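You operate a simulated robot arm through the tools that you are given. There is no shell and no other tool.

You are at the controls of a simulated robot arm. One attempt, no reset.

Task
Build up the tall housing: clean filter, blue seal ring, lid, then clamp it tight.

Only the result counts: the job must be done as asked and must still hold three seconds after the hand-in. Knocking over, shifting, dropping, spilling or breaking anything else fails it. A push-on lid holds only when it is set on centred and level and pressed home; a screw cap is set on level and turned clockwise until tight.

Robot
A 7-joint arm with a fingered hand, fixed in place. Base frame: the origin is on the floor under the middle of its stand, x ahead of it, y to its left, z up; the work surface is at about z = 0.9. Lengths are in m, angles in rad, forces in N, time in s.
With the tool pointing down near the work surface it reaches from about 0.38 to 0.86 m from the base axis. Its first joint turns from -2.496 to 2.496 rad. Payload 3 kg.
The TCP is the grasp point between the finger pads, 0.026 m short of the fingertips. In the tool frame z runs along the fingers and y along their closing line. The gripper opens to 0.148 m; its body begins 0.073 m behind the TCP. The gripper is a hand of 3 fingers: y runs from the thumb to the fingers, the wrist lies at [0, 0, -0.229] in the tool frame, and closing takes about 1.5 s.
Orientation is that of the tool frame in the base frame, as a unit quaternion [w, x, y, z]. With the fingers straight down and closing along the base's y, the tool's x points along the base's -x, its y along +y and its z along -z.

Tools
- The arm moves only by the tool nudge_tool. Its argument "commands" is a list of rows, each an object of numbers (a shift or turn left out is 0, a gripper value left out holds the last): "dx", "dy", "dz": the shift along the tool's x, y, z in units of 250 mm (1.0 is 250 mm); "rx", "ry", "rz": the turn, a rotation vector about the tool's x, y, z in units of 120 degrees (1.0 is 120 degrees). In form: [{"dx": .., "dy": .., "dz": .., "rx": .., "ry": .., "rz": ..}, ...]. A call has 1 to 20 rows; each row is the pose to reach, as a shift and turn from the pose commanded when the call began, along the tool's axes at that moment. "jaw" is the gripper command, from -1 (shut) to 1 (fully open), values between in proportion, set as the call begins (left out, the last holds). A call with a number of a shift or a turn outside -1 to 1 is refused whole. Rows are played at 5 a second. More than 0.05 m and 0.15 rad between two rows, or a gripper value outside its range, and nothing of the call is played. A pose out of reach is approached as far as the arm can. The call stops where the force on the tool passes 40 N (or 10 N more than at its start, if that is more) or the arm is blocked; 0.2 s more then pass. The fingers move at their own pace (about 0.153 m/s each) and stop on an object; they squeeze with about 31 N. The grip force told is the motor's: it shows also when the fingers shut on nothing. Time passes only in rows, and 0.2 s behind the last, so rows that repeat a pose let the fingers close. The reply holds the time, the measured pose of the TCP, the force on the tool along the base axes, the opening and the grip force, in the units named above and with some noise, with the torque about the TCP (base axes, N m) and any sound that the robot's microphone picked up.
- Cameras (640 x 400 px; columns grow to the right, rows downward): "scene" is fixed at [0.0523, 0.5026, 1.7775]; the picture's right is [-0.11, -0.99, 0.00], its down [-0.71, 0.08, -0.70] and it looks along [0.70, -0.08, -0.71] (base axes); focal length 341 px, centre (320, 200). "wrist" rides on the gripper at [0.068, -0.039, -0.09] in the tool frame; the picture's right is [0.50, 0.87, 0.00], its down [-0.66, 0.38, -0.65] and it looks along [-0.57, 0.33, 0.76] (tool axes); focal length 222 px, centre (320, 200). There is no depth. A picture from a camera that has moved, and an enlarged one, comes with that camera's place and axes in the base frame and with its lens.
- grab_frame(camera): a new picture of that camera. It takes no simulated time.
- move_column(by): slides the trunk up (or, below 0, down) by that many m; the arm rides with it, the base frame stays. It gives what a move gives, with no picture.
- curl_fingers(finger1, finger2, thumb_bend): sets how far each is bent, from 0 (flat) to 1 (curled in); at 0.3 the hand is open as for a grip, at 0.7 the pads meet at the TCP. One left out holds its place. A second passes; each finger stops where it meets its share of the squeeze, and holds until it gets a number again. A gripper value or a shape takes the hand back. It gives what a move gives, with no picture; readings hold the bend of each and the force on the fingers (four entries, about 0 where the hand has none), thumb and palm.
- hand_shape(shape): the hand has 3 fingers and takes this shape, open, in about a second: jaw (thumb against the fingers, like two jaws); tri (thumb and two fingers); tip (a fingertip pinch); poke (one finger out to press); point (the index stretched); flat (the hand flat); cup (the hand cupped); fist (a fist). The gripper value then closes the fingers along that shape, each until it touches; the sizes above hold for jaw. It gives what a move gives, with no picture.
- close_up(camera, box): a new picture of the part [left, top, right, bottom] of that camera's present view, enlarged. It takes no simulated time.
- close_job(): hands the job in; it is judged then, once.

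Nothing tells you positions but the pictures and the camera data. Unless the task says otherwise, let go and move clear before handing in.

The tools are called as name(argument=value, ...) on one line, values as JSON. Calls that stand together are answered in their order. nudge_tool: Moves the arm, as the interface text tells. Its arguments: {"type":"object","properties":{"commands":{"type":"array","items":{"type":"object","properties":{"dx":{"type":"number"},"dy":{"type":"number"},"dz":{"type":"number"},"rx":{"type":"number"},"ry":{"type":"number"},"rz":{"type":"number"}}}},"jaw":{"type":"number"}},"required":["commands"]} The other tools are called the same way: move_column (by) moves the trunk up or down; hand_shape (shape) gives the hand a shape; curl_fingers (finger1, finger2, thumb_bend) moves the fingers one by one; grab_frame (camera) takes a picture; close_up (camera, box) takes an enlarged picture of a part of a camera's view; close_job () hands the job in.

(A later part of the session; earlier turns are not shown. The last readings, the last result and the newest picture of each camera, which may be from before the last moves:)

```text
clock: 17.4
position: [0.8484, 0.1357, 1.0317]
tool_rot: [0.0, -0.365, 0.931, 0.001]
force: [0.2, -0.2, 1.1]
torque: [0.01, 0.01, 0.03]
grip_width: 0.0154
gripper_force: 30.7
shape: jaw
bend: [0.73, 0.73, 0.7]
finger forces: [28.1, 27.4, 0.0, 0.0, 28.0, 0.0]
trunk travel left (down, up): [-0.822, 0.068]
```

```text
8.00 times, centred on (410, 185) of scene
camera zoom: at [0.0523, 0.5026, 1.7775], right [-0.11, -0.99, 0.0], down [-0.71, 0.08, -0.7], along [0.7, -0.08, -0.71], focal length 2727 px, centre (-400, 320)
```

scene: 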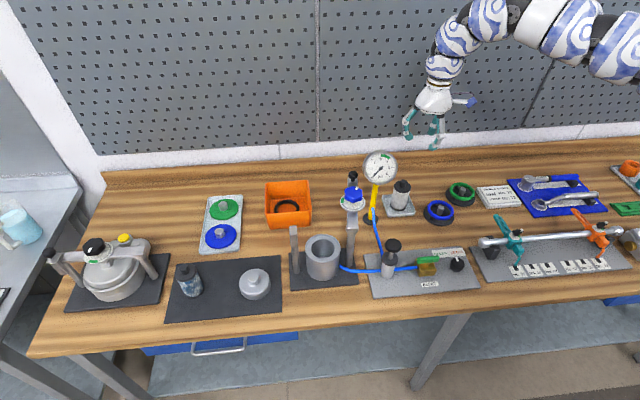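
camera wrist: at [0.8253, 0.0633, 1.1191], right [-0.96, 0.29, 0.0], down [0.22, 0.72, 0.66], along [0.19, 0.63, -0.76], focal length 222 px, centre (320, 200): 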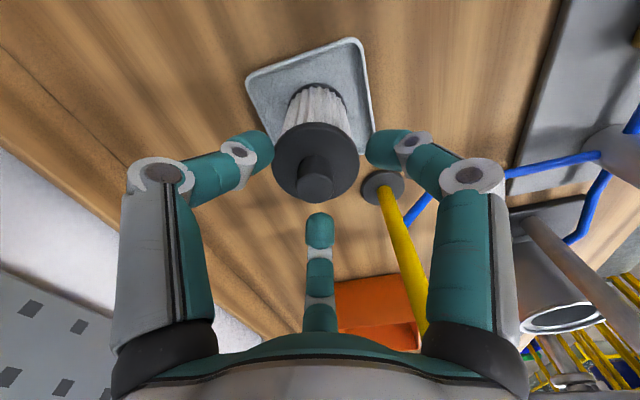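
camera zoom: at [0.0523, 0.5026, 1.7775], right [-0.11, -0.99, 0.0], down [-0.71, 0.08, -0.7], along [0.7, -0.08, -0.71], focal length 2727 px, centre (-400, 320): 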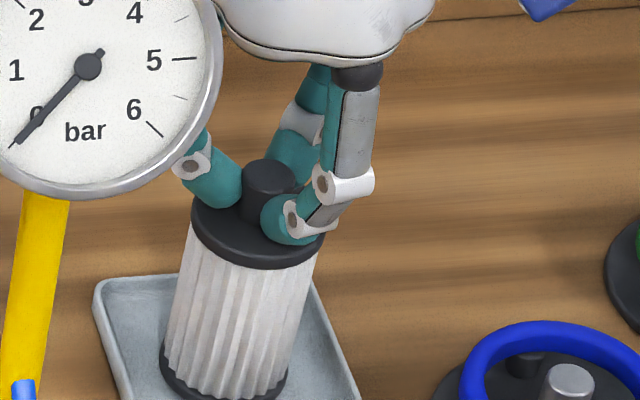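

The grip is firm with about 28 N on all three digits. Now I'll lift the filter straight up.

nudge_tool(commands=[{"dz": -0.04}, {"dz": -0.12}, {"dz": -0.28}, {"dz": -0.44}, {"dz": -0.6}, {"dz": -0.76}, {"dz": -0.9}])

grab_frame(camera="wrist")

grab_frame(camera="scene")

```text
clock: 19.0
position: [0.8467, 0.1356, 1.2589]
tool_rot: [0.001, -0.366, 0.93, 0.0]
force: [-0.6, 0.6, -1.2]
torque: [0.0, -0.02, -0.02]
grip_width: 0.0151
gripper_force: 31.4
shape: jaw
bend: [0.73, 0.73, 0.7]
finger forces: [28.1, 27.3, 0.0, 0.1, 27.8, 0.1]
trunk travel left (down, up): [-0.822, 0.068]
```

```text
taken
camera wrist: at [0.825, 0.0624, 1.3494], right [-0.96, 0.29, 0.0], down [0.22, 0.72, 0.66], along [0.19, 0.63, -0.76], focal length 222 px, centre (320, 200)
```

wrist: 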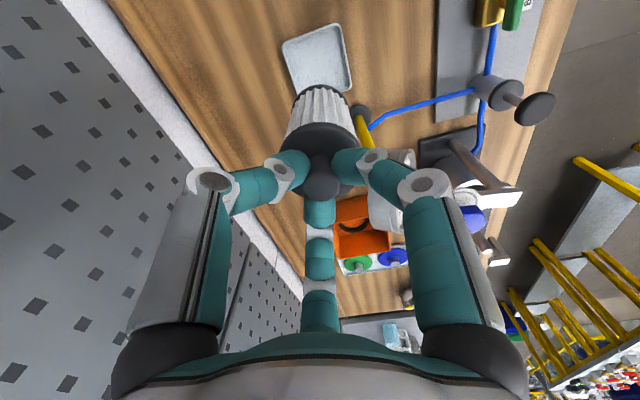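

```text
taken
```

scene: 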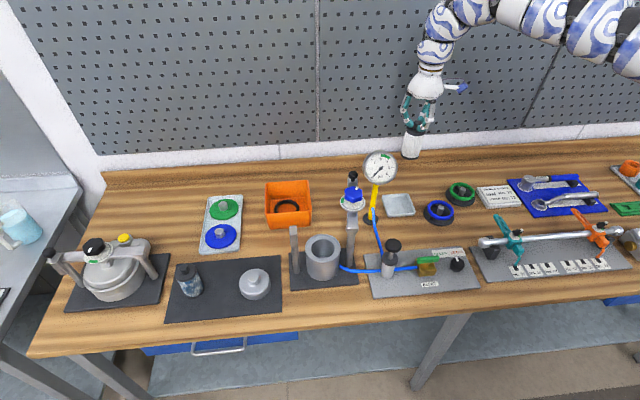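

The filter came up cleanly and hangs straight. Now I'll carry it around the front of the gauge at z≈1.30 towards the housing.

nudge_tool(commands=[{"dx": 0.152, "dy": 0.111, "dz": -0.084}, {"dx": 0.256, "dy": 0.263, "dz": -0.164}, {"dx": 0.306, "dy": 0.445, "dz": -0.164}, {"dx": 0.27, "dy": 0.63, "dz": -0.164}, {"dx": 0.206, "dy": 0.815, "dz": -0.164}])

```text
refused: row 1 steps farther than a row can; nothing moved
```

The first row was slightly too long; I'll resend the same path in finer steps.

nudge_tool(commands=[{"dx": 0.076, "dy": 0.055, "dz": -0.042}, {"dx": 0.152, "dy": 0.111, "dz": -0.084}, {"dx": 0.204, "dy": 0.187, "dz": -0.124}, {"dx": 0.256, "dy": 0.263, "dz": -0.164}, {"dx": 0.285, "dy": 0.354, "dz": -0.164}, {"dx": 0.306, "dy": 0.445, "dz": -0.164}, {"dx": 0.29, "dy": 0.54, "dz": -0.164}, {"dx": 0.27, "dy": 0.63, "dz": -0.164}, {"dx": 0.24, "dy": 0.72, "dz": -0.164}, {"dx": 0.206, "dy": 0.815, "dz": -0.164}])

```text
clock: 21.2
position: [0.7095, 0.2239, 1.3017]
tool_rot: [0.001, -0.366, 0.931, 0.001]
force: [-0.5, -0.8, -1.4]
torque: [0.05, 0.02, -0.03]
grip_width: 0.0148
gripper_force: 31.1
shape: jaw
bend: [0.73, 0.73, 0.7]
finger forces: [28.6, 28.3, 0.1, 0.0, 28.5, 0.0]
out of reach, approached as far as the arm can: row 4, 5, 6, 7, 8, 9, 10
trunk travel left (down, up): [-0.822, 0.068]
```

The arm has an inner reach limit at this height; I'll raise the trunk and follow an arc at about 0.75 m radius over to the housing, turning slightly so digits clear the two posts.

move_column(by=0.05)

nudge_tool(commands=[{"dx": -0.05, "dy": 0.066, "dz": 0.02, "rz": 0.01}, {"dx": -0.0985, "dy": 0.133, "dz": 0.04, "rz": 0.02}, {"dx": -0.131, "dy": 0.212, "dz": 0.08, "rz": 0.03}, {"dx": -0.1637, "dy": 0.291, "dz": 0.12, "rz": 0.045}, {"dx": -0.189, "dy": 0.377, "dz": 0.16, "rz": 0.06}, {"dx": -0.2143, "dy": 0.463, "dz": 0.2, "rz": 0.075}, {"dx": -0.235, "dy": 0.553, "dz": 0.2, "rz": 0.09}, {"dx": -0.2558, "dy": 0.643, "dz": 0.2, "rz": 0.1}, {"dx": -0.278, "dy": 0.746, "dz": 0.2, "rz": 0.108}, {"dx": -0.2995, "dy": 0.8485, "dz": 0.2, "rz": 0.108}])

grab_frame(camera="wrist")

grab_frame(camera="scene")

```text
clock: 22.1
position: [0.7118, 0.2254, 1.3496]
tool_rot: [-0.001, -0.366, 0.931, 0.001]
force: [0.0, -0.7, -1.9]
torque: [0.0, 0.01, -0.01]
grip_width: 0.015
gripper_force: 30.9
shape: jaw
bend: [0.73, 0.73, 0.7]
finger forces: [28.7, 28.2, 0.0, 0.0, 28.7, 0.0]
trunk travel left (down, up): [-0.872, 0.018]
```

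```text
clock: 24.3
position: [0.62, 0.4324, 1.2996]
tool_rot: [-0.002, -0.258, 0.966, -0.001]
force: [-0.1, -0.2, -1.6]
torque: [-0.07, -0.01, -0.02]
grip_width: 0.0154
gripper_force: 31.4
shape: jaw
bend: [0.73, 0.73, 0.7]
finger forces: [28.7, 27.9, 0.0, 0.1, 28.4, 0.0]
trunk travel left (down, up): [-0.872, 0.018]
```

```text
taken
camera wrist: at [0.5822, 0.3664, 1.3902], right [-0.87, 0.5, 0.0], down [0.38, 0.66, 0.65], along [0.33, 0.57, -0.76], focal length 222 px, centre (320, 200)
```

wrist: 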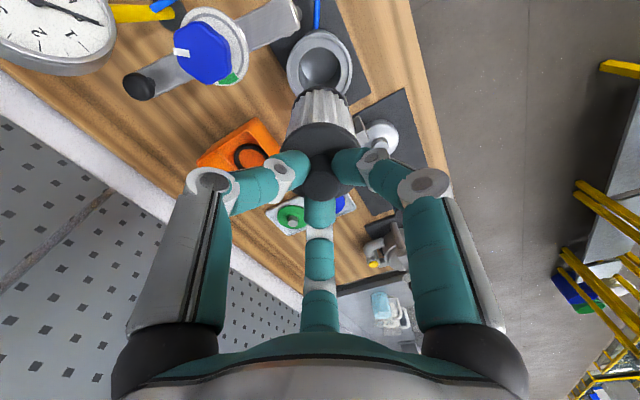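

```text
taken
```

scene: 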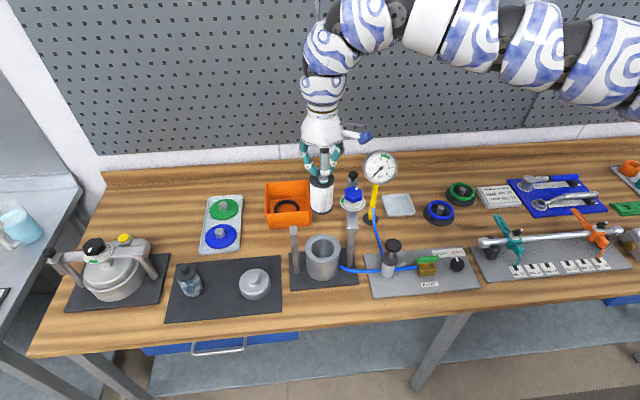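

The filter is above the housing. I'll lower to TCP z≈1.18 (filter bottom about 5 cm above the rim) and check the alignment in both cameras.

nudge_tool(commands=[{"dz": 0.16}, {"dz": 0.32}, {"dz": 0.478}])

grab_frame(camera="wrist")

close_up(camera="wrist", box=[240, 40, 400, 200])

close_up(camera="scene", box=[270, 180, 370, 290])

```text
clock: 25.1
position: [0.6225, 0.432, 1.1803]
tool_rot: [0.0, -0.258, 0.966, 0.0]
force: [-0.3, 0.3, -1.1]
torque: [-0.05, 0.02, -0.01]
grip_width: 0.0152
gripper_force: 31.0
shape: jaw
bend: [0.73, 0.73, 0.7]
finger forces: [28.7, 28.0, 0.0, 0.1, 28.4, 0.1]
trunk travel left (down, up): [-0.872, 0.018]
```

```text
taken
camera wrist: at [0.5846, 0.3663, 1.2706], right [-0.87, 0.5, 0.0], down [0.38, 0.66, 0.65], along [0.33, 0.57, -0.76], focal length 222 px, centre (320, 200)
```

wrist: 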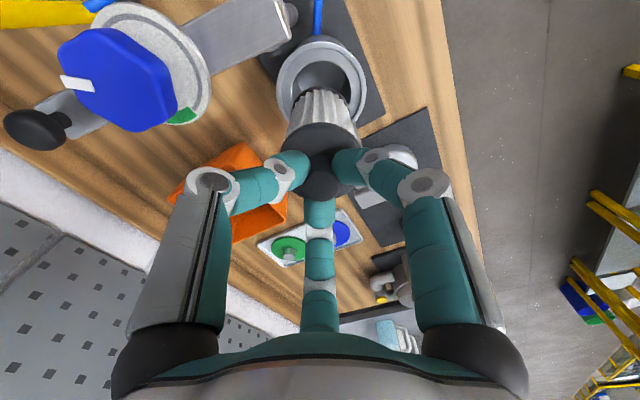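

```text
2.50 times, centred on (320, 120) of wrist
camera zoom: at [0.5846, 0.3663, 1.2706], right [-0.87, 0.5, 0.0], down [0.38, 0.66, 0.65], along [0.33, 0.57, -0.76], focal length 555 px, centre (320, 400)
```

zoom: 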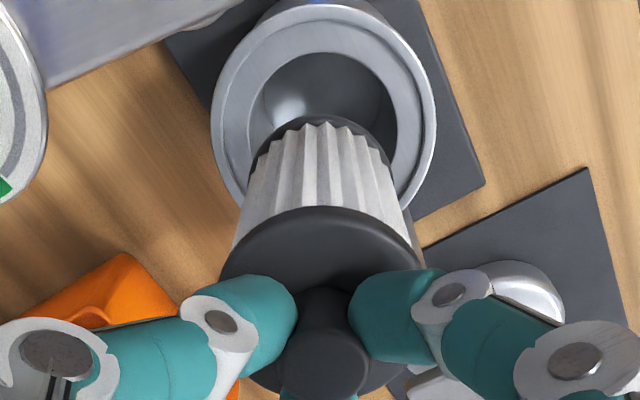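

```text
3.64 times, centred on (320, 235) of scene
camera zoom: at [0.0523, 0.5026, 1.7775], right [-0.11, -0.99, 0.0], down [-0.71, 0.08, -0.7], along [0.7, -0.08, -0.71], focal length 1239 px, centre (320, 73)
```

zoom: 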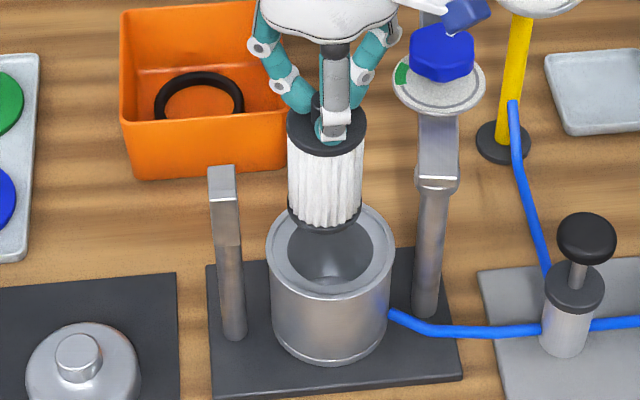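

The housing centre re-measures to (0.620, 0.430) and the filter's axis to about (0.6243, 0.4345), so I'll shift about 4 mm in each and lower to just above the rim for a second check.

nudge_tool(commands=[{"dx": 0.0235, "dy": -0.0072, "dz": 0.0}, {"dx": 0.0235, "dy": -0.0072, "dz": 0.08}, {"dx": 0.0235, "dy": -0.0072, "dz": 0.14}])

close_up(camera="wrist", box=[240, 40, 400, 200])

close_up(camera="scene", box=[280, 190, 360, 280])

```text
clock: 25.9
position: [0.6181, 0.4276, 1.1453]
tool_rot: [0.0, -0.258, 0.966, 0.0]
force: [-0.1, -0.7, -1.5]
torque: [0.01, 0.0, -0.04]
grip_width: 0.015
gripper_force: 30.5
shape: jaw
bend: [0.73, 0.73, 0.7]
finger forces: [28.7, 27.8, 0.1, 0.0, 28.3, 0.0]
trunk travel left (down, up): [-0.872, 0.018]
```

```text
2.50 times, centred on (320, 120) of wrist
camera zoom: at [0.579, 0.3607, 1.2359], right [-0.87, 0.5, 0.0], down [0.38, 0.66, 0.65], along [0.33, 0.57, -0.76], focal length 555 px, centre (320, 400)
```

zoom: 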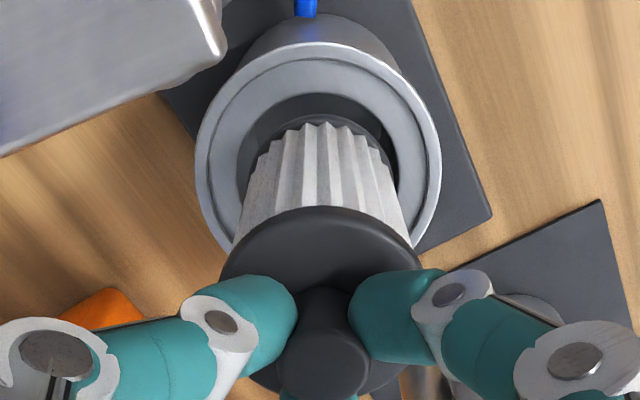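

```text
4.44 times, centred on (320, 235) of scene
camera zoom: at [0.0523, 0.5026, 1.7775], right [-0.11, -0.99, 0.0], down [-0.71, 0.08, -0.7], along [0.7, -0.08, -0.71], focal length 1515 px, centre (320, 44)
```

zoom: 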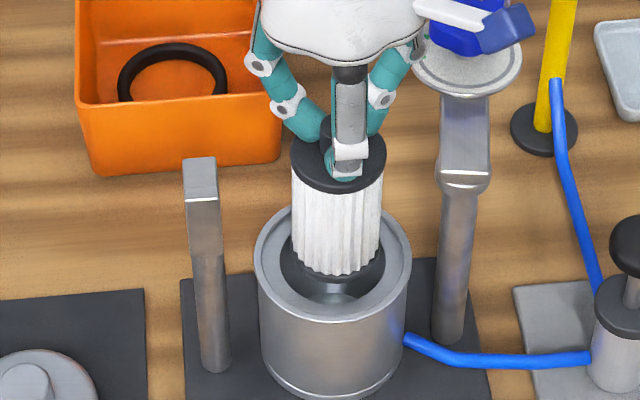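

Alignment is now within about 1 mm and the bore clearance is 3–4 mm. I'll lower the filter gently into the housing in stages, watching the force.

nudge_tool(commands=[{"dz": 0.04}, {"dz": 0.08}, {"dz": 0.12}, {"dz": 0.16}])

close_up(camera="scene", box=[280, 190, 360, 280])

close_up(camera="wrist", box=[240, 40, 400, 200])

```text
clock: 26.9
position: [0.6167, 0.4273, 1.1047]
tool_rot: [0.0, -0.259, 0.966, 0.001]
force: [-0.3, 0.2, -1.0]
torque: [-0.02, -0.01, 0.0]
grip_width: 0.0152
gripper_force: 31.2
shape: jaw
bend: [0.73, 0.73, 0.7]
finger forces: [28.6, 27.6, 0.0, 0.0, 28.3, 0.1]
trunk travel left (down, up): [-0.872, 0.018]
```

```text
4.44 times, centred on (320, 235) of scene
camera zoom: at [0.0523, 0.5026, 1.7775], right [-0.11, -0.99, 0.0], down [-0.71, 0.08, -0.7], along [0.7, -0.08, -0.71], focal length 1515 px, centre (320, 44)
```

zoom: 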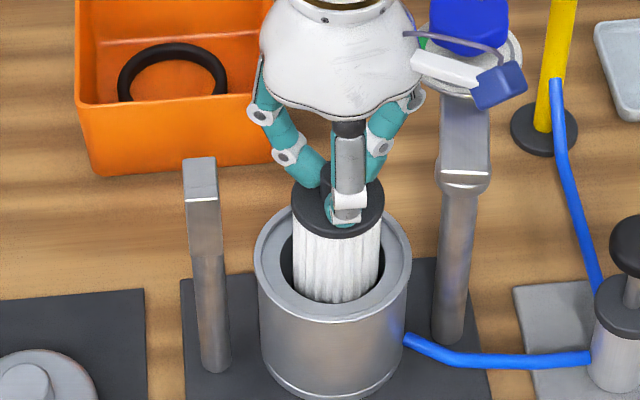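

```text
2.50 times, centred on (320, 120) of wrist
camera zoom: at [0.5779, 0.3607, 1.1958], right [-0.87, 0.5, 0.0], down [0.38, 0.66, 0.65], along [0.33, 0.57, -0.76], focal length 555 px, centre (320, 400)
```

zoom: 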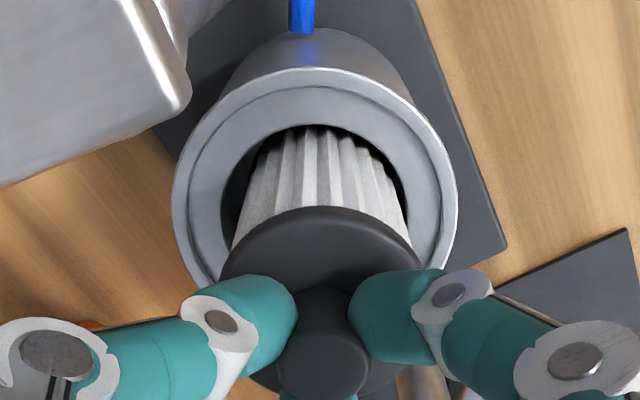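

The filter is entering the bore freely. I'll nudge about 2 mm to centre and continue downward.

nudge_tool(commands=[{"dx": -0.011, "dy": 0.003, "dz": 0.02}, {"dx": -0.011, "dy": 0.003, "dz": 0.06}, {"dx": -0.011, "dy": 0.003, "dz": 0.1}, {"dx": -0.011, "dy": 0.003, "dz": 0.14}])

close_up(camera="scene", box=[280, 190, 360, 280])

close_up(camera="wrist", box=[240, 40, 400, 200])

```text
clock: 27.9
position: [0.6201, 0.4304, 1.0701]
tool_rot: [0.001, -0.258, 0.966, 0.002]
force: [-0.1, -1.0, -1.7]
torque: [0.01, 0.02, -0.01]
grip_width: 0.015
gripper_force: 31.2
shape: jaw
bend: [0.73, 0.73, 0.7]
finger forces: [28.6, 27.8, 0.0, 0.1, 28.2, 0.0]
trunk travel left (down, up): [-0.872, 0.018]
```

```text
4.44 times, centred on (320, 235) of scene
camera zoom: at [0.0523, 0.5026, 1.7775], right [-0.11, -0.99, 0.0], down [-0.71, 0.08, -0.7], along [0.7, -0.08, -0.71], focal length 1515 px, centre (320, 44)
```

zoom: 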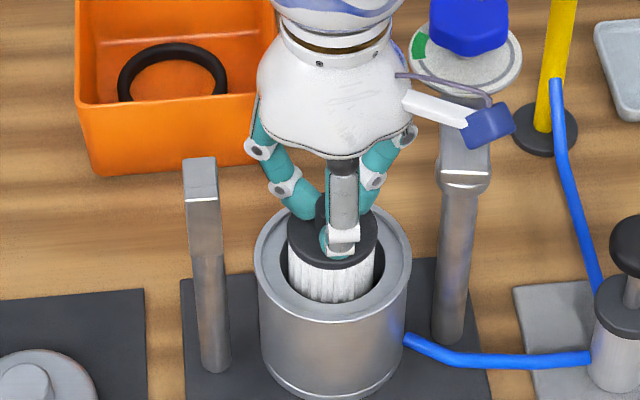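

```text
2.50 times, centred on (320, 120) of wrist
camera zoom: at [0.581, 0.3633, 1.1613], right [-0.87, 0.5, 0.0], down [0.38, 0.65, 0.66], along [0.33, 0.57, -0.76], focal length 555 px, centre (320, 400)
```

zoom: 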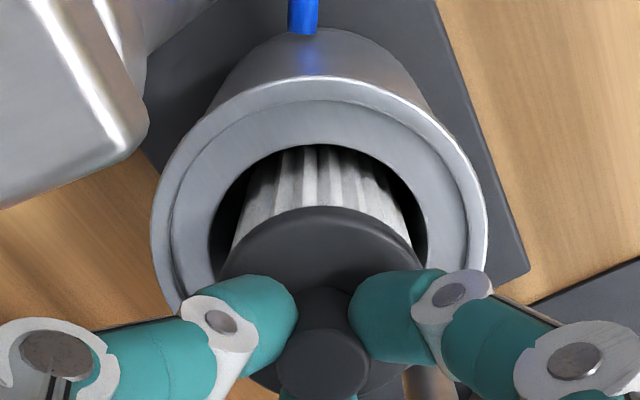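

The filter is well centred with space all round. I'll keep lowering in small steps until it seats.

nudge_tool(commands=[{"dz": 0.02}, {"dz": 0.04}, {"dz": 0.06}, {"dz": 0.08}, {"dz": 0.1}, {"dz": 0.12}])

close_up(camera="scene", box=[280, 190, 360, 280])

close_up(camera="wrist", box=[220, 40, 420, 240])

```text
clock: 29.3
position: [0.6169, 0.4262, 1.0522]
tool_rot: [0.0, -0.259, 0.966, 0.001]
force: [-0.7, -0.7, -2.0]
torque: [0.05, 0.0, 0.01]
grip_width: 0.015
gripper_force: 30.8
shape: jaw
bend: [0.73, 0.73, 0.7]
finger forces: [28.6, 27.7, 0.0, 0.0, 28.2, 0.0]
out of reach, approached as far as the arm can: row 4, 5, 6
trunk travel left (down, up): [-0.872, 0.018]
```

```text
4.44 times, centred on (320, 235) of scene
camera zoom: at [0.0523, 0.5026, 1.7775], right [-0.11, -0.99, 0.0], down [-0.71, 0.08, -0.7], along [0.7, -0.08, -0.71], focal length 1515 px, centre (320, 44)
```

zoom: 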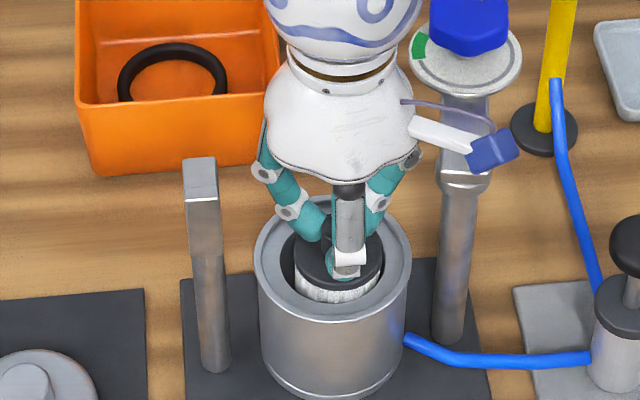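

```text
2.00 times, centred on (320, 140) of wrist
camera zoom: at [0.5788, 0.3599, 1.1424], right [-0.87, 0.5, 0.0], down [0.38, 0.66, 0.65], along [0.33, 0.57, -0.76], focal length 444 px, centre (320, 320)
```

zoom: 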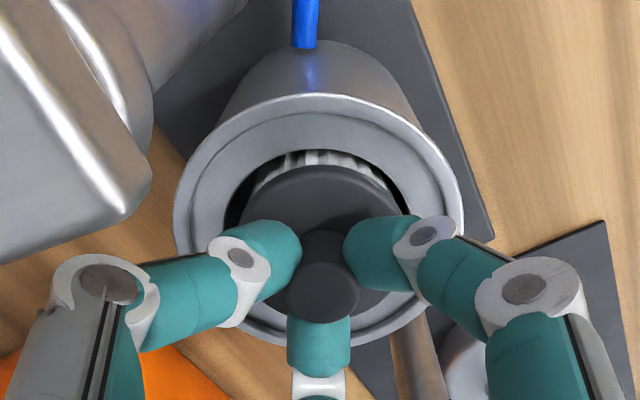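

I ran into the reach limit because the trunk is raised; I'll lift slightly, lower the trunk by 4 cm in compensation, and then continue down with the arm.

nudge_tool(commands=[{"dx": -0.012, "dy": 0.004, "dz": -0.06}, {"dx": -0.012, "dy": 0.004, "dz": -0.16}])

move_column(by=-0.035)

close_up(camera="wrist", box=[220, 40, 420, 240])

```text
clock: 29.9
position: [0.6185, 0.4291, 1.0917]
tool_rot: [0.001, -0.259, 0.966, 0.001]
force: [0.0, 0.6, -1.6]
torque: [0.02, -0.03, -0.01]
grip_width: 0.0151
gripper_force: 31.1
shape: jaw
bend: [0.73, 0.73, 0.7]
finger forces: [28.4, 27.5, 0.0, 0.0, 28.0, 0.0]
trunk travel left (down, up): [-0.872, 0.018]
```

```text
clock: 30.7
position: [0.6205, 0.429, 1.0581]
tool_rot: [0.0, -0.259, 0.966, 0.0]
force: [-0.5, 0.4, -1.8]
torque: [0.0, 0.02, -0.02]
grip_width: 0.0152
gripper_force: 30.7
shape: jaw
bend: [0.73, 0.73, 0.7]
finger forces: [28.4, 27.5, 0.0, 0.1, 27.9, 0.1]
trunk travel left (down, up): [-0.837, 0.053]
```

```text
2.00 times, centred on (320, 140) of wrist
camera zoom: at [0.5811, 0.362, 1.1475], right [-0.87, 0.5, 0.0], down [0.38, 0.65, 0.65], along [0.33, 0.57, -0.76], focal length 444 px, centre (320, 320)
```

zoom: 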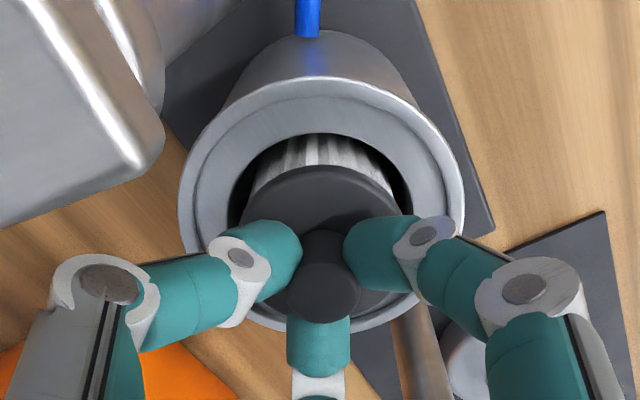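

Centred again at z≈1.058. Now I'll continue straight down in 4 mm steps until it touches the bottom.

nudge_tool(commands=[{"dz": 0.016}, {"dz": 0.032}, {"dz": 0.048}, {"dz": 0.064}, {"dz": 0.08}])

close_up(camera="wrist", box=[220, 40, 420, 240])

close_up(camera="scene", box=[280, 190, 360, 280])

```text
clock: 31.8
position: [0.622, 0.4299, 1.046]
tool_rot: [0.006, -0.259, 0.966, 0.003]
force: [-5.7, -4.5, 28.5]
torque: [-0.17, 0.16, -0.02]
grip_width: 0.0169
gripper_force: 30.8
shape: jaw
bend: [0.74, 0.74, 0.71]
finger forces: [37.3, 31.8, 0.0, 0.1, 36.1, 0.0]
trunk travel left (down, up): [-0.837, 0.053]
stopped in row 5: the force on the tool passed its limit at 43 N (the readings are from after the stop); the commanded pose is now the measured one
```

```text
2.00 times, centred on (320, 140) of wrist
camera zoom: at [0.5826, 0.3629, 1.1354], right [-0.87, 0.5, 0.0], down [0.37, 0.65, 0.66], along [0.33, 0.57, -0.75], focal length 444 px, centre (320, 320)
```

zoom: 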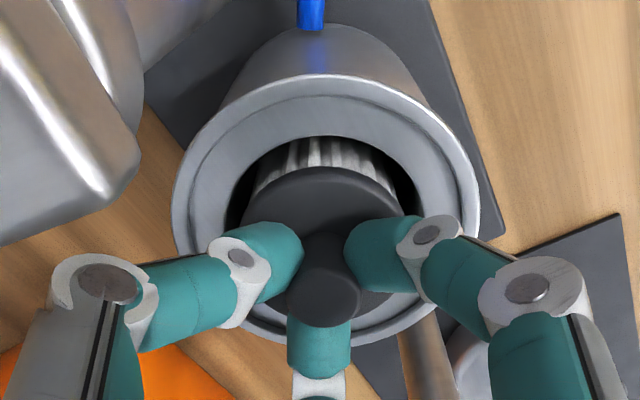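

```text
4.44 times, centred on (320, 235) of scene
camera zoom: at [0.0523, 0.5026, 1.7775], right [-0.11, -0.99, 0.0], down [-0.71, 0.08, -0.7], along [0.7, -0.08, -0.71], focal length 1515 px, centre (320, 44)
```

zoom: 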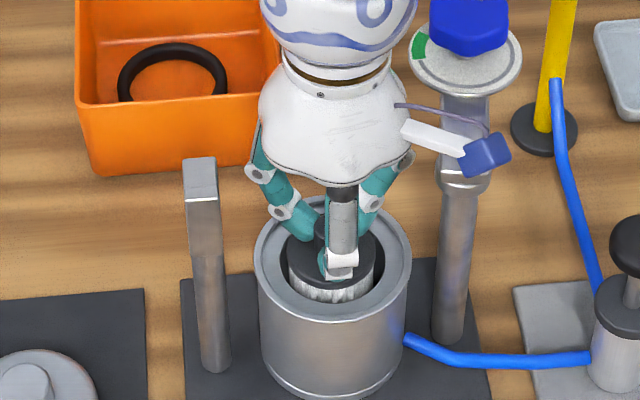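

The filter has bottomed with a clear contact force at TCP z≈1.046. I'll release with a narrow opening and rise to inspect how it sits.

nudge_tool(commands=[{"dx": 0}, {"dx": 0}, {"dx": 0}], jaw=-0.35)

nudge_tool(commands=[{"dz": -0.08}, {"dz": -0.2}, {"dz": -0.36}, {"dz": -0.52}])

grab_frame(camera="wrist")

close_up(camera="scene", box=[280, 190, 360, 280])

```text
clock: 32.6
position: [0.6228, 0.4298, 1.0438]
tool_rot: [0.003, -0.258, 0.966, 0.002]
force: [0.3, -0.3, 8.0]
torque: [0.11, 0.01, 0.07]
grip_width: 0.0472
gripper_force: 0.0
shape: jaw
bend: [0.78, 0.78, 0.7]
finger forces: [3.6, 4.2, 0.0, 0.1, 0.1, 0.1]
trunk travel left (down, up): [-0.837, 0.053]
```

```text
clock: 33.6
position: [0.6207, 0.4307, 1.1732]
tool_rot: [0.003, -0.259, 0.966, 0.001]
force: [0.1, -0.4, 0.0]
torque: [-0.01, -0.04, 0.01]
grip_width: 0.0479
gripper_force: 0.0
shape: jaw
bend: [0.77, 0.77, 0.7]
finger forces: [0.0, 0.1, 0.1, 0.1, 0.1, 0.0]
trunk travel left (down, up): [-0.837, 0.053]
```

```text
taken
camera wrist: at [0.5816, 0.3627, 1.2635], right [-0.87, 0.5, 0.0], down [0.38, 0.65, 0.66], along [0.33, 0.57, -0.75], focal length 222 px, centre (320, 200)
```

wrist: 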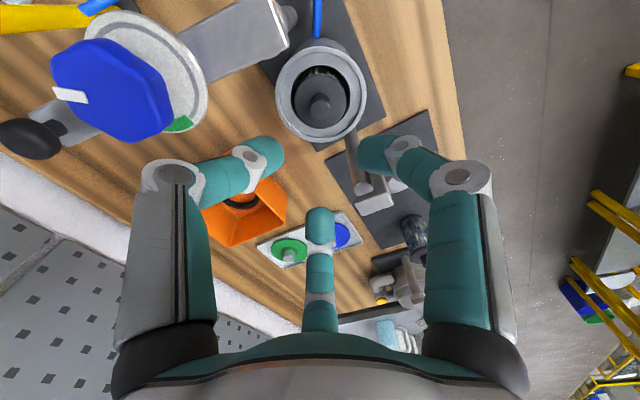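

```text
4.44 times, centred on (320, 235) of scene
camera zoom: at [0.0523, 0.5026, 1.7775], right [-0.11, -0.99, 0.0], down [-0.71, 0.08, -0.7], along [0.7, -0.08, -0.71], focal length 1515 px, centre (320, 44)
```

zoom: 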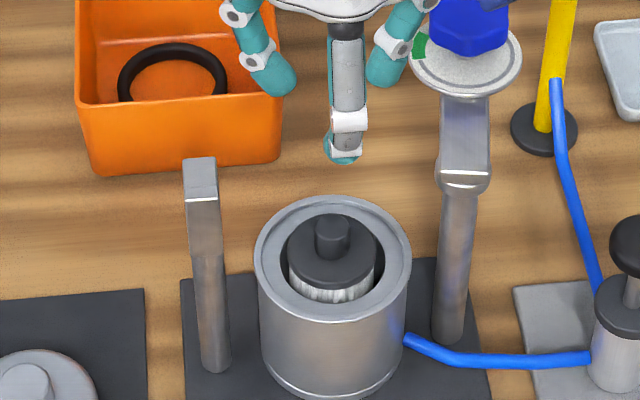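

The filter stands upright in the bore with its knob up. I'll look closer for level and centring, and at the lid to judge its cavity.

close_up(camera="wrist", box=[260, 20, 380, 150])

close_up(camera="scene", box=[225, 255, 285, 310])

close_up(camera="scene", box=[295, 225, 345, 285])

```text
3.08 times, centred on (320, 85) of wrist
camera zoom: at [0.5816, 0.3627, 1.2635], right [-0.87, 0.5, 0.0], down [0.38, 0.65, 0.66], along [0.33, 0.57, -0.75], focal length 684 px, centre (320, 554)
```

zoom: 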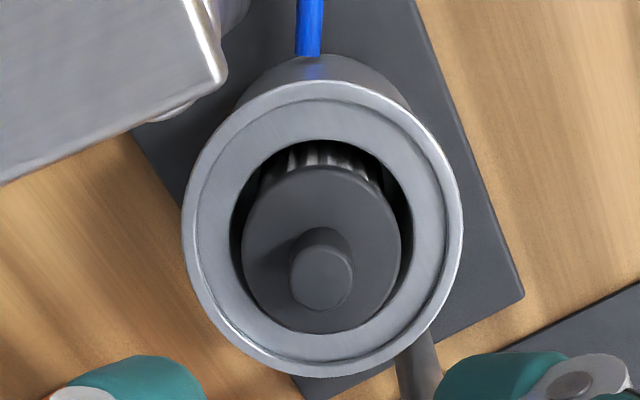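

```text
7.27 times, centred on (255, 282) of scene
camera zoom: at [0.0523, 0.5026, 1.7775], right [-0.11, -0.99, 0.0], down [-0.71, 0.08, -0.7], along [0.7, -0.08, -0.71], focal length 2479 px, centre (793, -400)
```

zoom: 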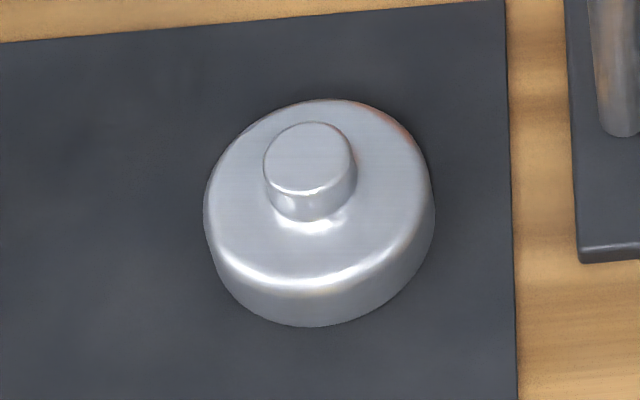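

```text
6.67 times, centred on (320, 255) of scene
camera zoom: at [0.0523, 0.5026, 1.7775], right [-0.11, -0.99, 0.0], down [-0.71, 0.08, -0.7], along [0.7, -0.08, -0.71], focal length 2272 px, centre (320, -167)
```

zoom: 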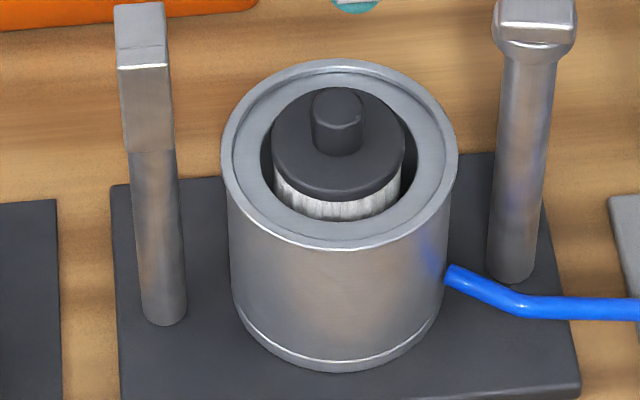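

The filter cap stands about 1 cm proud of the rim. To make sure it is truly seated I'll shut the fingers and press gently on top of its knob, watching whether it yields.

nudge_tool(commands=[{"dz": 0.1}, {"dz": 0.22}, {"dz": 0.34}, {"dz": 0.34}, {"dz": 0.34}], jaw=-1)

close_up(camera="wrist", box=[240, 80, 400, 240])

close_up(camera="scene", box=[280, 190, 360, 280])

```text
clock: 34.8
position: [0.6225, 0.4304, 1.088]
tool_rot: [0.004, -0.259, 0.966, 0.002]
force: [0.0, 0.6, -0.1]
torque: [0.0, -0.01, -0.01]
grip_width: 0.0
gripper_force: 30.5
shape: jaw
bend: [0.7, 0.7, 0.7]
finger forces: [0.1, 0.0, 0.0, 0.1, 0.0, 0.0]
trunk travel left (down, up): [-0.837, 0.053]
```

```text
2.50 times, centred on (320, 160) of wrist
camera zoom: at [0.5831, 0.3631, 1.1776], right [-0.87, 0.5, 0.0], down [0.38, 0.65, 0.66], along [0.33, 0.57, -0.75], focal length 555 px, centre (320, 300)
```

zoom: 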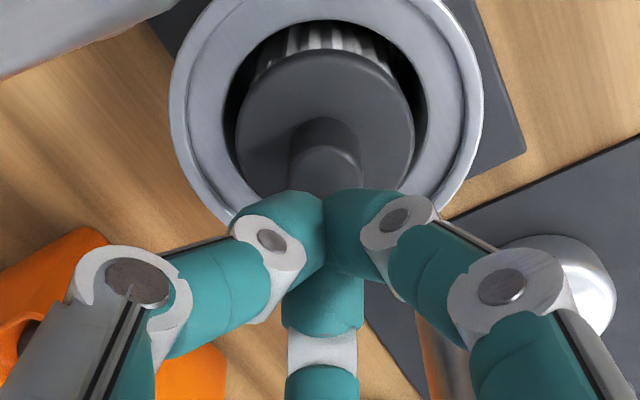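

```text
4.44 times, centred on (320, 235) of scene
camera zoom: at [0.0523, 0.5026, 1.7775], right [-0.11, -0.99, 0.0], down [-0.71, 0.08, -0.7], along [0.7, -0.08, -0.71], focal length 1515 px, centre (320, 44)
```

zoom: 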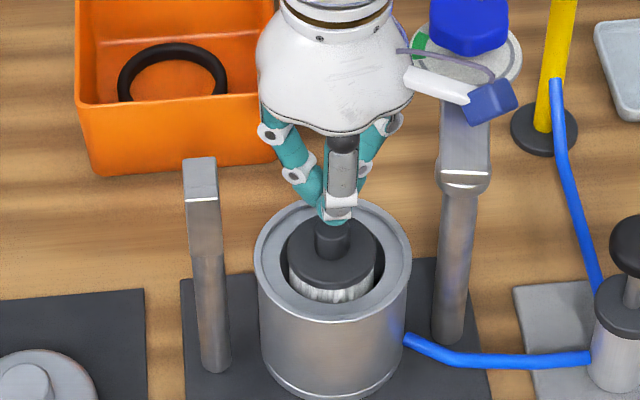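

nudge_tool(commands=[{"dz": 0.016}, {"dz": 0.032}, {"dz": 0.048}, {"dz": 0.064}, {"dz": 0.08}, {"dz": 0.096}, {"dz": 0.112}, {"dz": 0.128}, {"dz": 0.144}, {"dz": 0.16}])

close_up(camera="scene", box=[280, 190, 360, 280])

close_up(camera="wrist", box=[240, 80, 400, 240])

```text
clock: 36.4
position: [0.6228, 0.4312, 1.066]
tool_rot: [0.006, -0.259, 0.966, 0.005]
force: [-6.1, -4.3, 29.6]
torque: [-0.26, 0.27, 0.03]
grip_width: 0.0001
gripper_force: 31.4
shape: jaw
bend: [0.7, 0.7, 0.7]
finger forces: [0.0, 0.0, 0.1, 0.1, 0.0, 0.1]
trunk travel left (down, up): [-0.837, 0.053]
stopped in row 8: the force on the tool passed its limit at 45 N (the readings are from after the stop); the commanded pose is now the measured one
```

```text
4.44 times, centred on (320, 235) of scene
camera zoom: at [0.0523, 0.5026, 1.7775], right [-0.11, -0.99, 0.0], down [-0.71, 0.08, -0.7], along [0.7, -0.08, -0.71], focal length 1515 px, centre (320, 44)
```

zoom: 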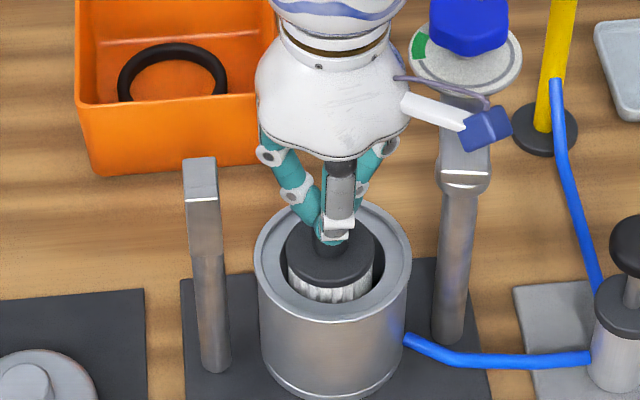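

```text
2.50 times, centred on (320, 160) of wrist
camera zoom: at [0.5839, 0.3639, 1.1559], right [-0.87, 0.5, 0.0], down [0.37, 0.65, 0.67], along [0.34, 0.58, -0.75], focal length 555 px, centre (320, 300)
```

zoom: 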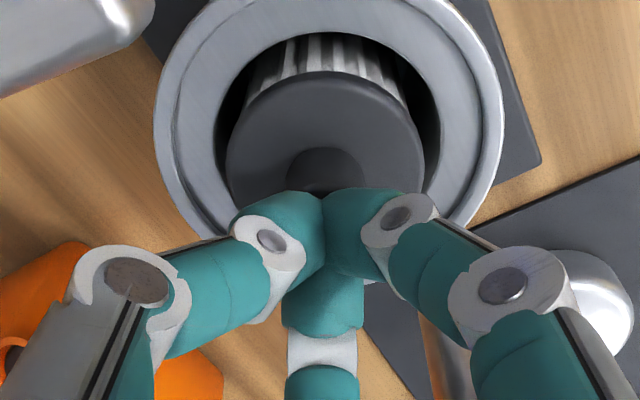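

The filter does not yield at 45 N, so it is seated. Now I'll rise, re-level the hand, and head back over to the blue ring.

nudge_tool(commands=[{"dz": -0.16, "rx": 0.0031, "ry": 0.0068}, {"dz": -0.32, "rx": 0.0031, "ry": 0.0068}, {"dz": -0.48, "rx": 0.0031, "ry": 0.0068}, {"dz": -0.64, "rx": 0.0031, "ry": 0.0068}, {"dz": -0.78, "rx": 0.0031, "ry": 0.0068}])

close_up(camera="scene", box=[280, 220, 360, 290])

```text
clock: 37.6
position: [0.6229, 0.429, 1.2598]
tool_rot: [0.0, -0.258, 0.966, -0.001]
force: [-0.3, -1.1, -0.3]
torque: [-0.01, 0.03, 0.0]
grip_width: 0.0004
gripper_force: 31.1
shape: jaw
bend: [0.7, 0.7, 0.7]
finger forces: [0.1, 0.1, 0.1, 0.1, 0.0, 0.1]
trunk travel left (down, up): [-0.837, 0.053]
```

```text
5.71 times, centred on (320, 255) of scene
camera zoom: at [0.0523, 0.5026, 1.7775], right [-0.11, -0.99, 0.0], down [-0.71, 0.08, -0.7], along [0.7, -0.08, -0.71], focal length 1948 px, centre (320, -114)
```

zoom: 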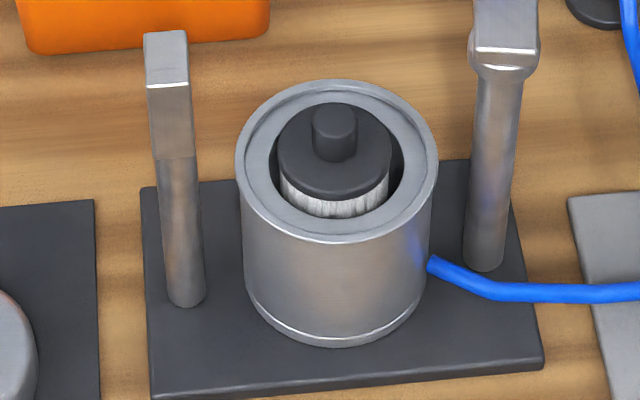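

The filter is sitting well in the bore. Now I'll arc over towards the blue ring, turning the hand on the way and opening the fingers.

nudge_tool(commands=[{"dx": -0.005, "dy": -0.139, "rz": 0.05}, {"dx": -0.0107, "dy": -0.278, "rz": 0.1}, {"dx": -0.01, "dy": -0.44, "rz": 0.15}, {"dx": -0.01, "dy": -0.601, "rz": 0.2}, {"dx": 0.009, "dy": -0.775, "rz": 0.25}, {"dx": 0.0284, "dy": -0.9476, "rz": 0.3}], jaw=0.5)

```text
clock: 39.0
position: [0.7367, 0.2201, 1.2599]
tool_rot: [0.0, 0.053, 0.999, -0.001]
force: [-0.3, -0.7, 0.2]
torque: [0.01, -0.01, 0.01]
grip_width: 0.1108
gripper_force: 0.0
shape: jaw
bend: [0.27, 0.27, 0.55]
finger forces: [0.0, 0.2, 0.0, 0.0, 0.0, 0.0]
trunk travel left (down, up): [-0.837, 0.053]
```

nudge_tool(commands=[{"dx": -0.02, "dy": -0.17, "rz": 0.03}, {"dx": -0.04, "dy": -0.34, "rz": 0.06}, {"dx": -0.06, "dy": -0.51, "dz": 0.06, "rz": 0.09}, {"dx": -0.08, "dy": -0.66, "dz": 0.16, "rz": 0.12}, {"dx": -0.095, "dy": -0.79, "dz": 0.28, "rz": 0.14}, {"dx": -0.105, "dy": -0.875, "dz": 0.36, "rz": 0.158}, {"dx": -0.105, "dy": -0.875, "dz": 0.44, "rz": 0.158}])

grab_frame(camera="wrist")

close_up(camera="wrist", box=[230, 50, 410, 190])

```text
clock: 40.6
position: [0.7374, 0.0042, 1.1408]
tool_rot: [0.001, 0.217, 0.976, -0.002]
force: [0.7, 1.4, -0.5]
torque: [-0.03, -0.01, 0.0]
grip_width: 0.111
gripper_force: 0.0
shape: jaw
bend: [0.26, 0.26, 0.55]
finger forces: [0.1, 0.0, 0.1, 0.0, 0.1, 0.1]
out of reach, approached as far as the arm can: row 1, 2, 3, 4, 5, 6, 7
trunk travel left (down, up): [-0.837, 0.053]
```

```text
taken
camera wrist: at [0.6592, -0.0011, 1.2313], right [-0.09, 1.0, 0.0], down [0.75, 0.07, 0.66], along [0.65, 0.05, -0.76], focal length 222 px, centre (320, 200)
```

wrist: 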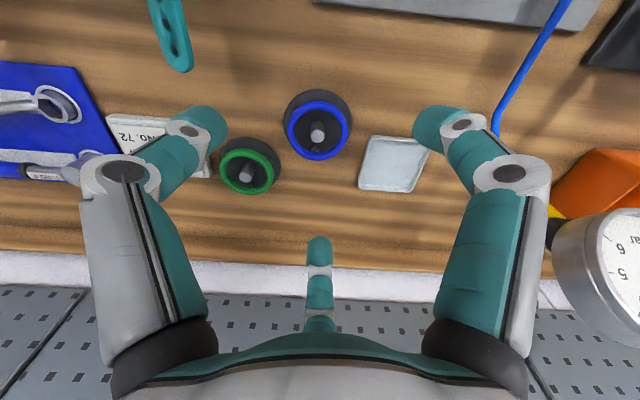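

```text
2.86 times, centred on (320, 120) of wrist
camera zoom: at [0.6592, -0.0011, 1.2313], right [-0.09, 1.0, 0.0], down [0.75, 0.07, 0.66], along [0.65, 0.05, -0.76], focal length 635 px, centre (320, 429)
```

zoom: 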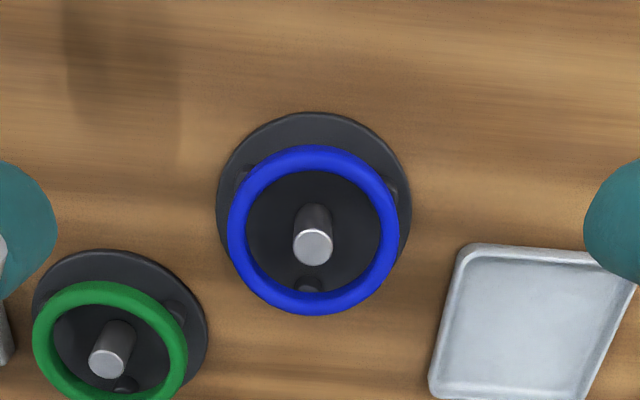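

The ring triangulates to centre (0.789, 0.0075), height about 0.931, outer diameter about 85 mm. I'll centre over it and descend to z=1.0 for a check.

nudge_tool(commands=[{"dx": -0.09, "dy": 0.048, "dz": 0.08}, {"dx": -0.1837, "dy": 0.0952, "dz": 0.16}, {"dx": -0.1837, "dy": 0.0952, "dz": 0.32}, {"dx": -0.1837, "dy": 0.0952, "dz": 0.48}, {"dx": -0.1837, "dy": 0.0952, "dz": 0.56}])

grab_frame(camera="wrist")

close_up(camera="scene", box=[390, 140, 500, 240])

```text
clock: 41.8
position: [0.7891, 0.0018, 1.0014]
tool_rot: [0.0, 0.216, 0.976, -0.002]
force: [0.7, -0.5, -0.3]
torque: [0.02, -0.02, 0.01]
grip_width: 0.1109
gripper_force: 0.0
shape: jaw
bend: [0.26, 0.26, 0.55]
finger forces: [0.0, 0.0, 0.0, 0.0, 0.0, 0.0]
trunk travel left (down, up): [-0.837, 0.053]
```

```text
taken
camera wrist: at [0.7124, -0.003, 1.0928], right [-0.09, 1.0, 0.0], down [0.75, 0.07, 0.65], along [0.65, 0.05, -0.76], focal length 222 px, centre (320, 200)
```

wrist: 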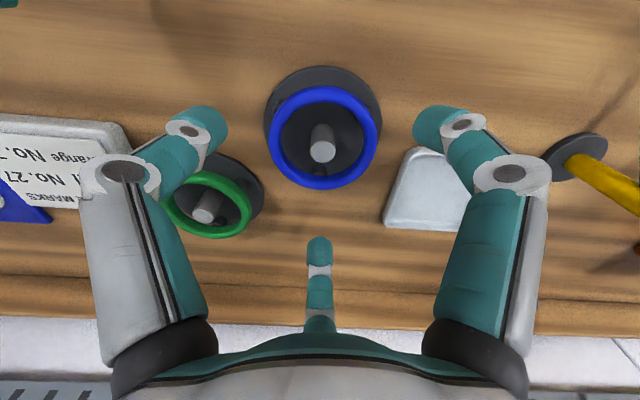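

```text
4.00 times, centred on (445, 190) of scene
camera zoom: at [0.0523, 0.5026, 1.7775], right [-0.11, -0.99, 0.0], down [-0.71, 0.08, -0.7], along [0.7, -0.08, -0.71], focal length 1363 px, centre (-180, 240)
```

zoom: 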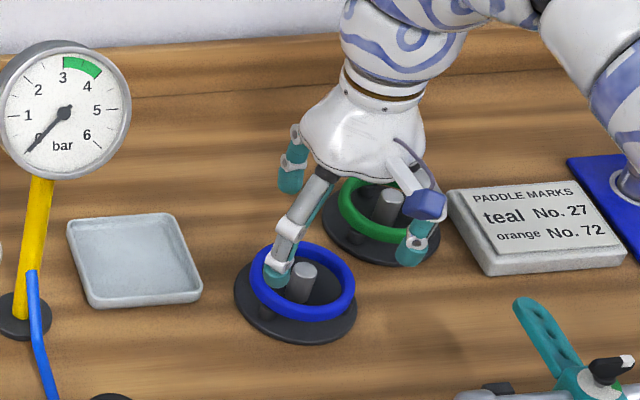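

close_up(camera="wrist", box=[240, 50, 400, 200])

close_up(camera="scene", box=[420, 185, 470, 230])

```text
2.67 times, centred on (320, 125) of wrist
camera zoom: at [0.7124, -0.003, 1.0928], right [-0.09, 1.0, 0.0], down [0.75, 0.07, 0.65], along [0.65, 0.05, -0.76], focal length 592 px, centre (320, 400)
```

zoom: 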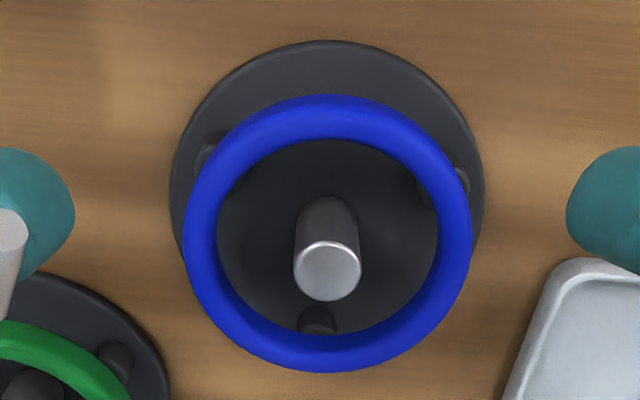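

```text
8.89 times, centred on (445, 208) of scene
camera zoom: at [0.0523, 0.5026, 1.7775], right [-0.11, -0.99, 0.0], down [-0.71, 0.08, -0.7], along [0.7, -0.08, -0.71], focal length 3030 px, centre (-791, 133)
```

zoom: 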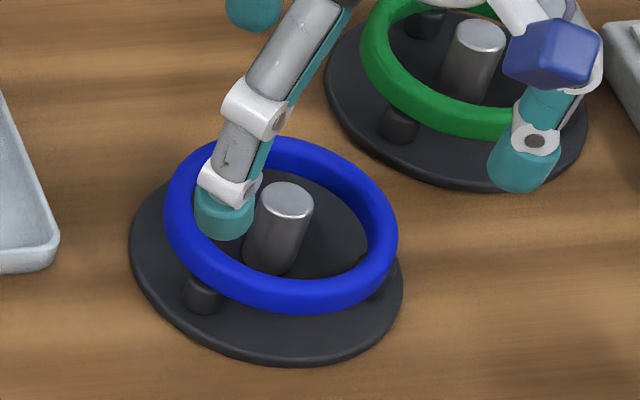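

The ring is within 3 mm of the grasp axis. I'll correct and lower so the fingertips come down outside the ring.

nudge_tool(commands=[{"dx": -0.002, "dy": 0.0143, "dz": 0.04}, {"dx": -0.002, "dy": 0.0143, "dz": 0.1}, {"dx": -0.002, "dy": 0.0143, "dz": 0.16}])

close_up(camera="wrist", box=[200, 60, 440, 280])

close_up(camera="scene", box=[410, 175, 480, 235])

```text
clock: 42.6
position: [0.7912, 0.0058, 0.9619]
tool_rot: [0.0, 0.216, 0.976, -0.002]
force: [-0.5, 0.0, -0.5]
torque: [-0.02, 0.0, -0.02]
grip_width: 0.1111
gripper_force: 0.1
shape: jaw
bend: [0.26, 0.26, 0.55]
finger forces: [0.1, 0.0, 0.0, 0.1, 0.0, 0.0]
trunk travel left (down, up): [-0.837, 0.053]
```

```text
1.82 times, centred on (320, 170) of wrist
camera zoom: at [0.7148, 0.0005, 1.0524], right [-0.09, 1.0, 0.0], down [0.75, 0.07, 0.65], along [0.65, 0.06, -0.76], focal length 404 px, centre (320, 254)
```

zoom: 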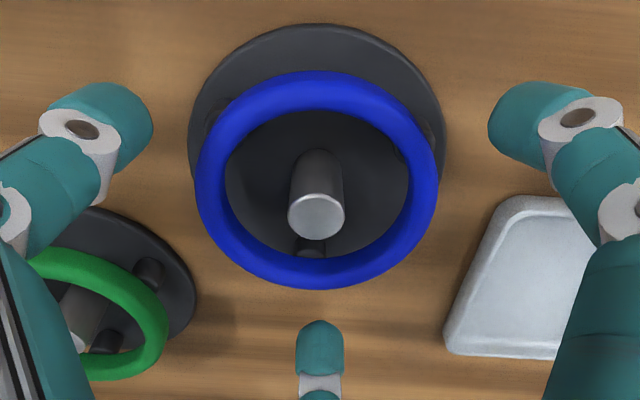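

```text
6.67 times, centred on (445, 205) of scene
camera zoom: at [0.0523, 0.5026, 1.7775], right [-0.11, -0.99, 0.0], down [-0.71, 0.08, -0.7], along [0.7, -0.08, -0.71], focal length 2272 px, centre (-513, 167)
```

zoom: 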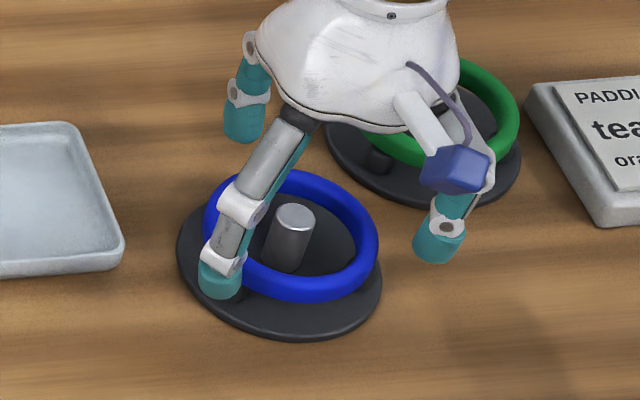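

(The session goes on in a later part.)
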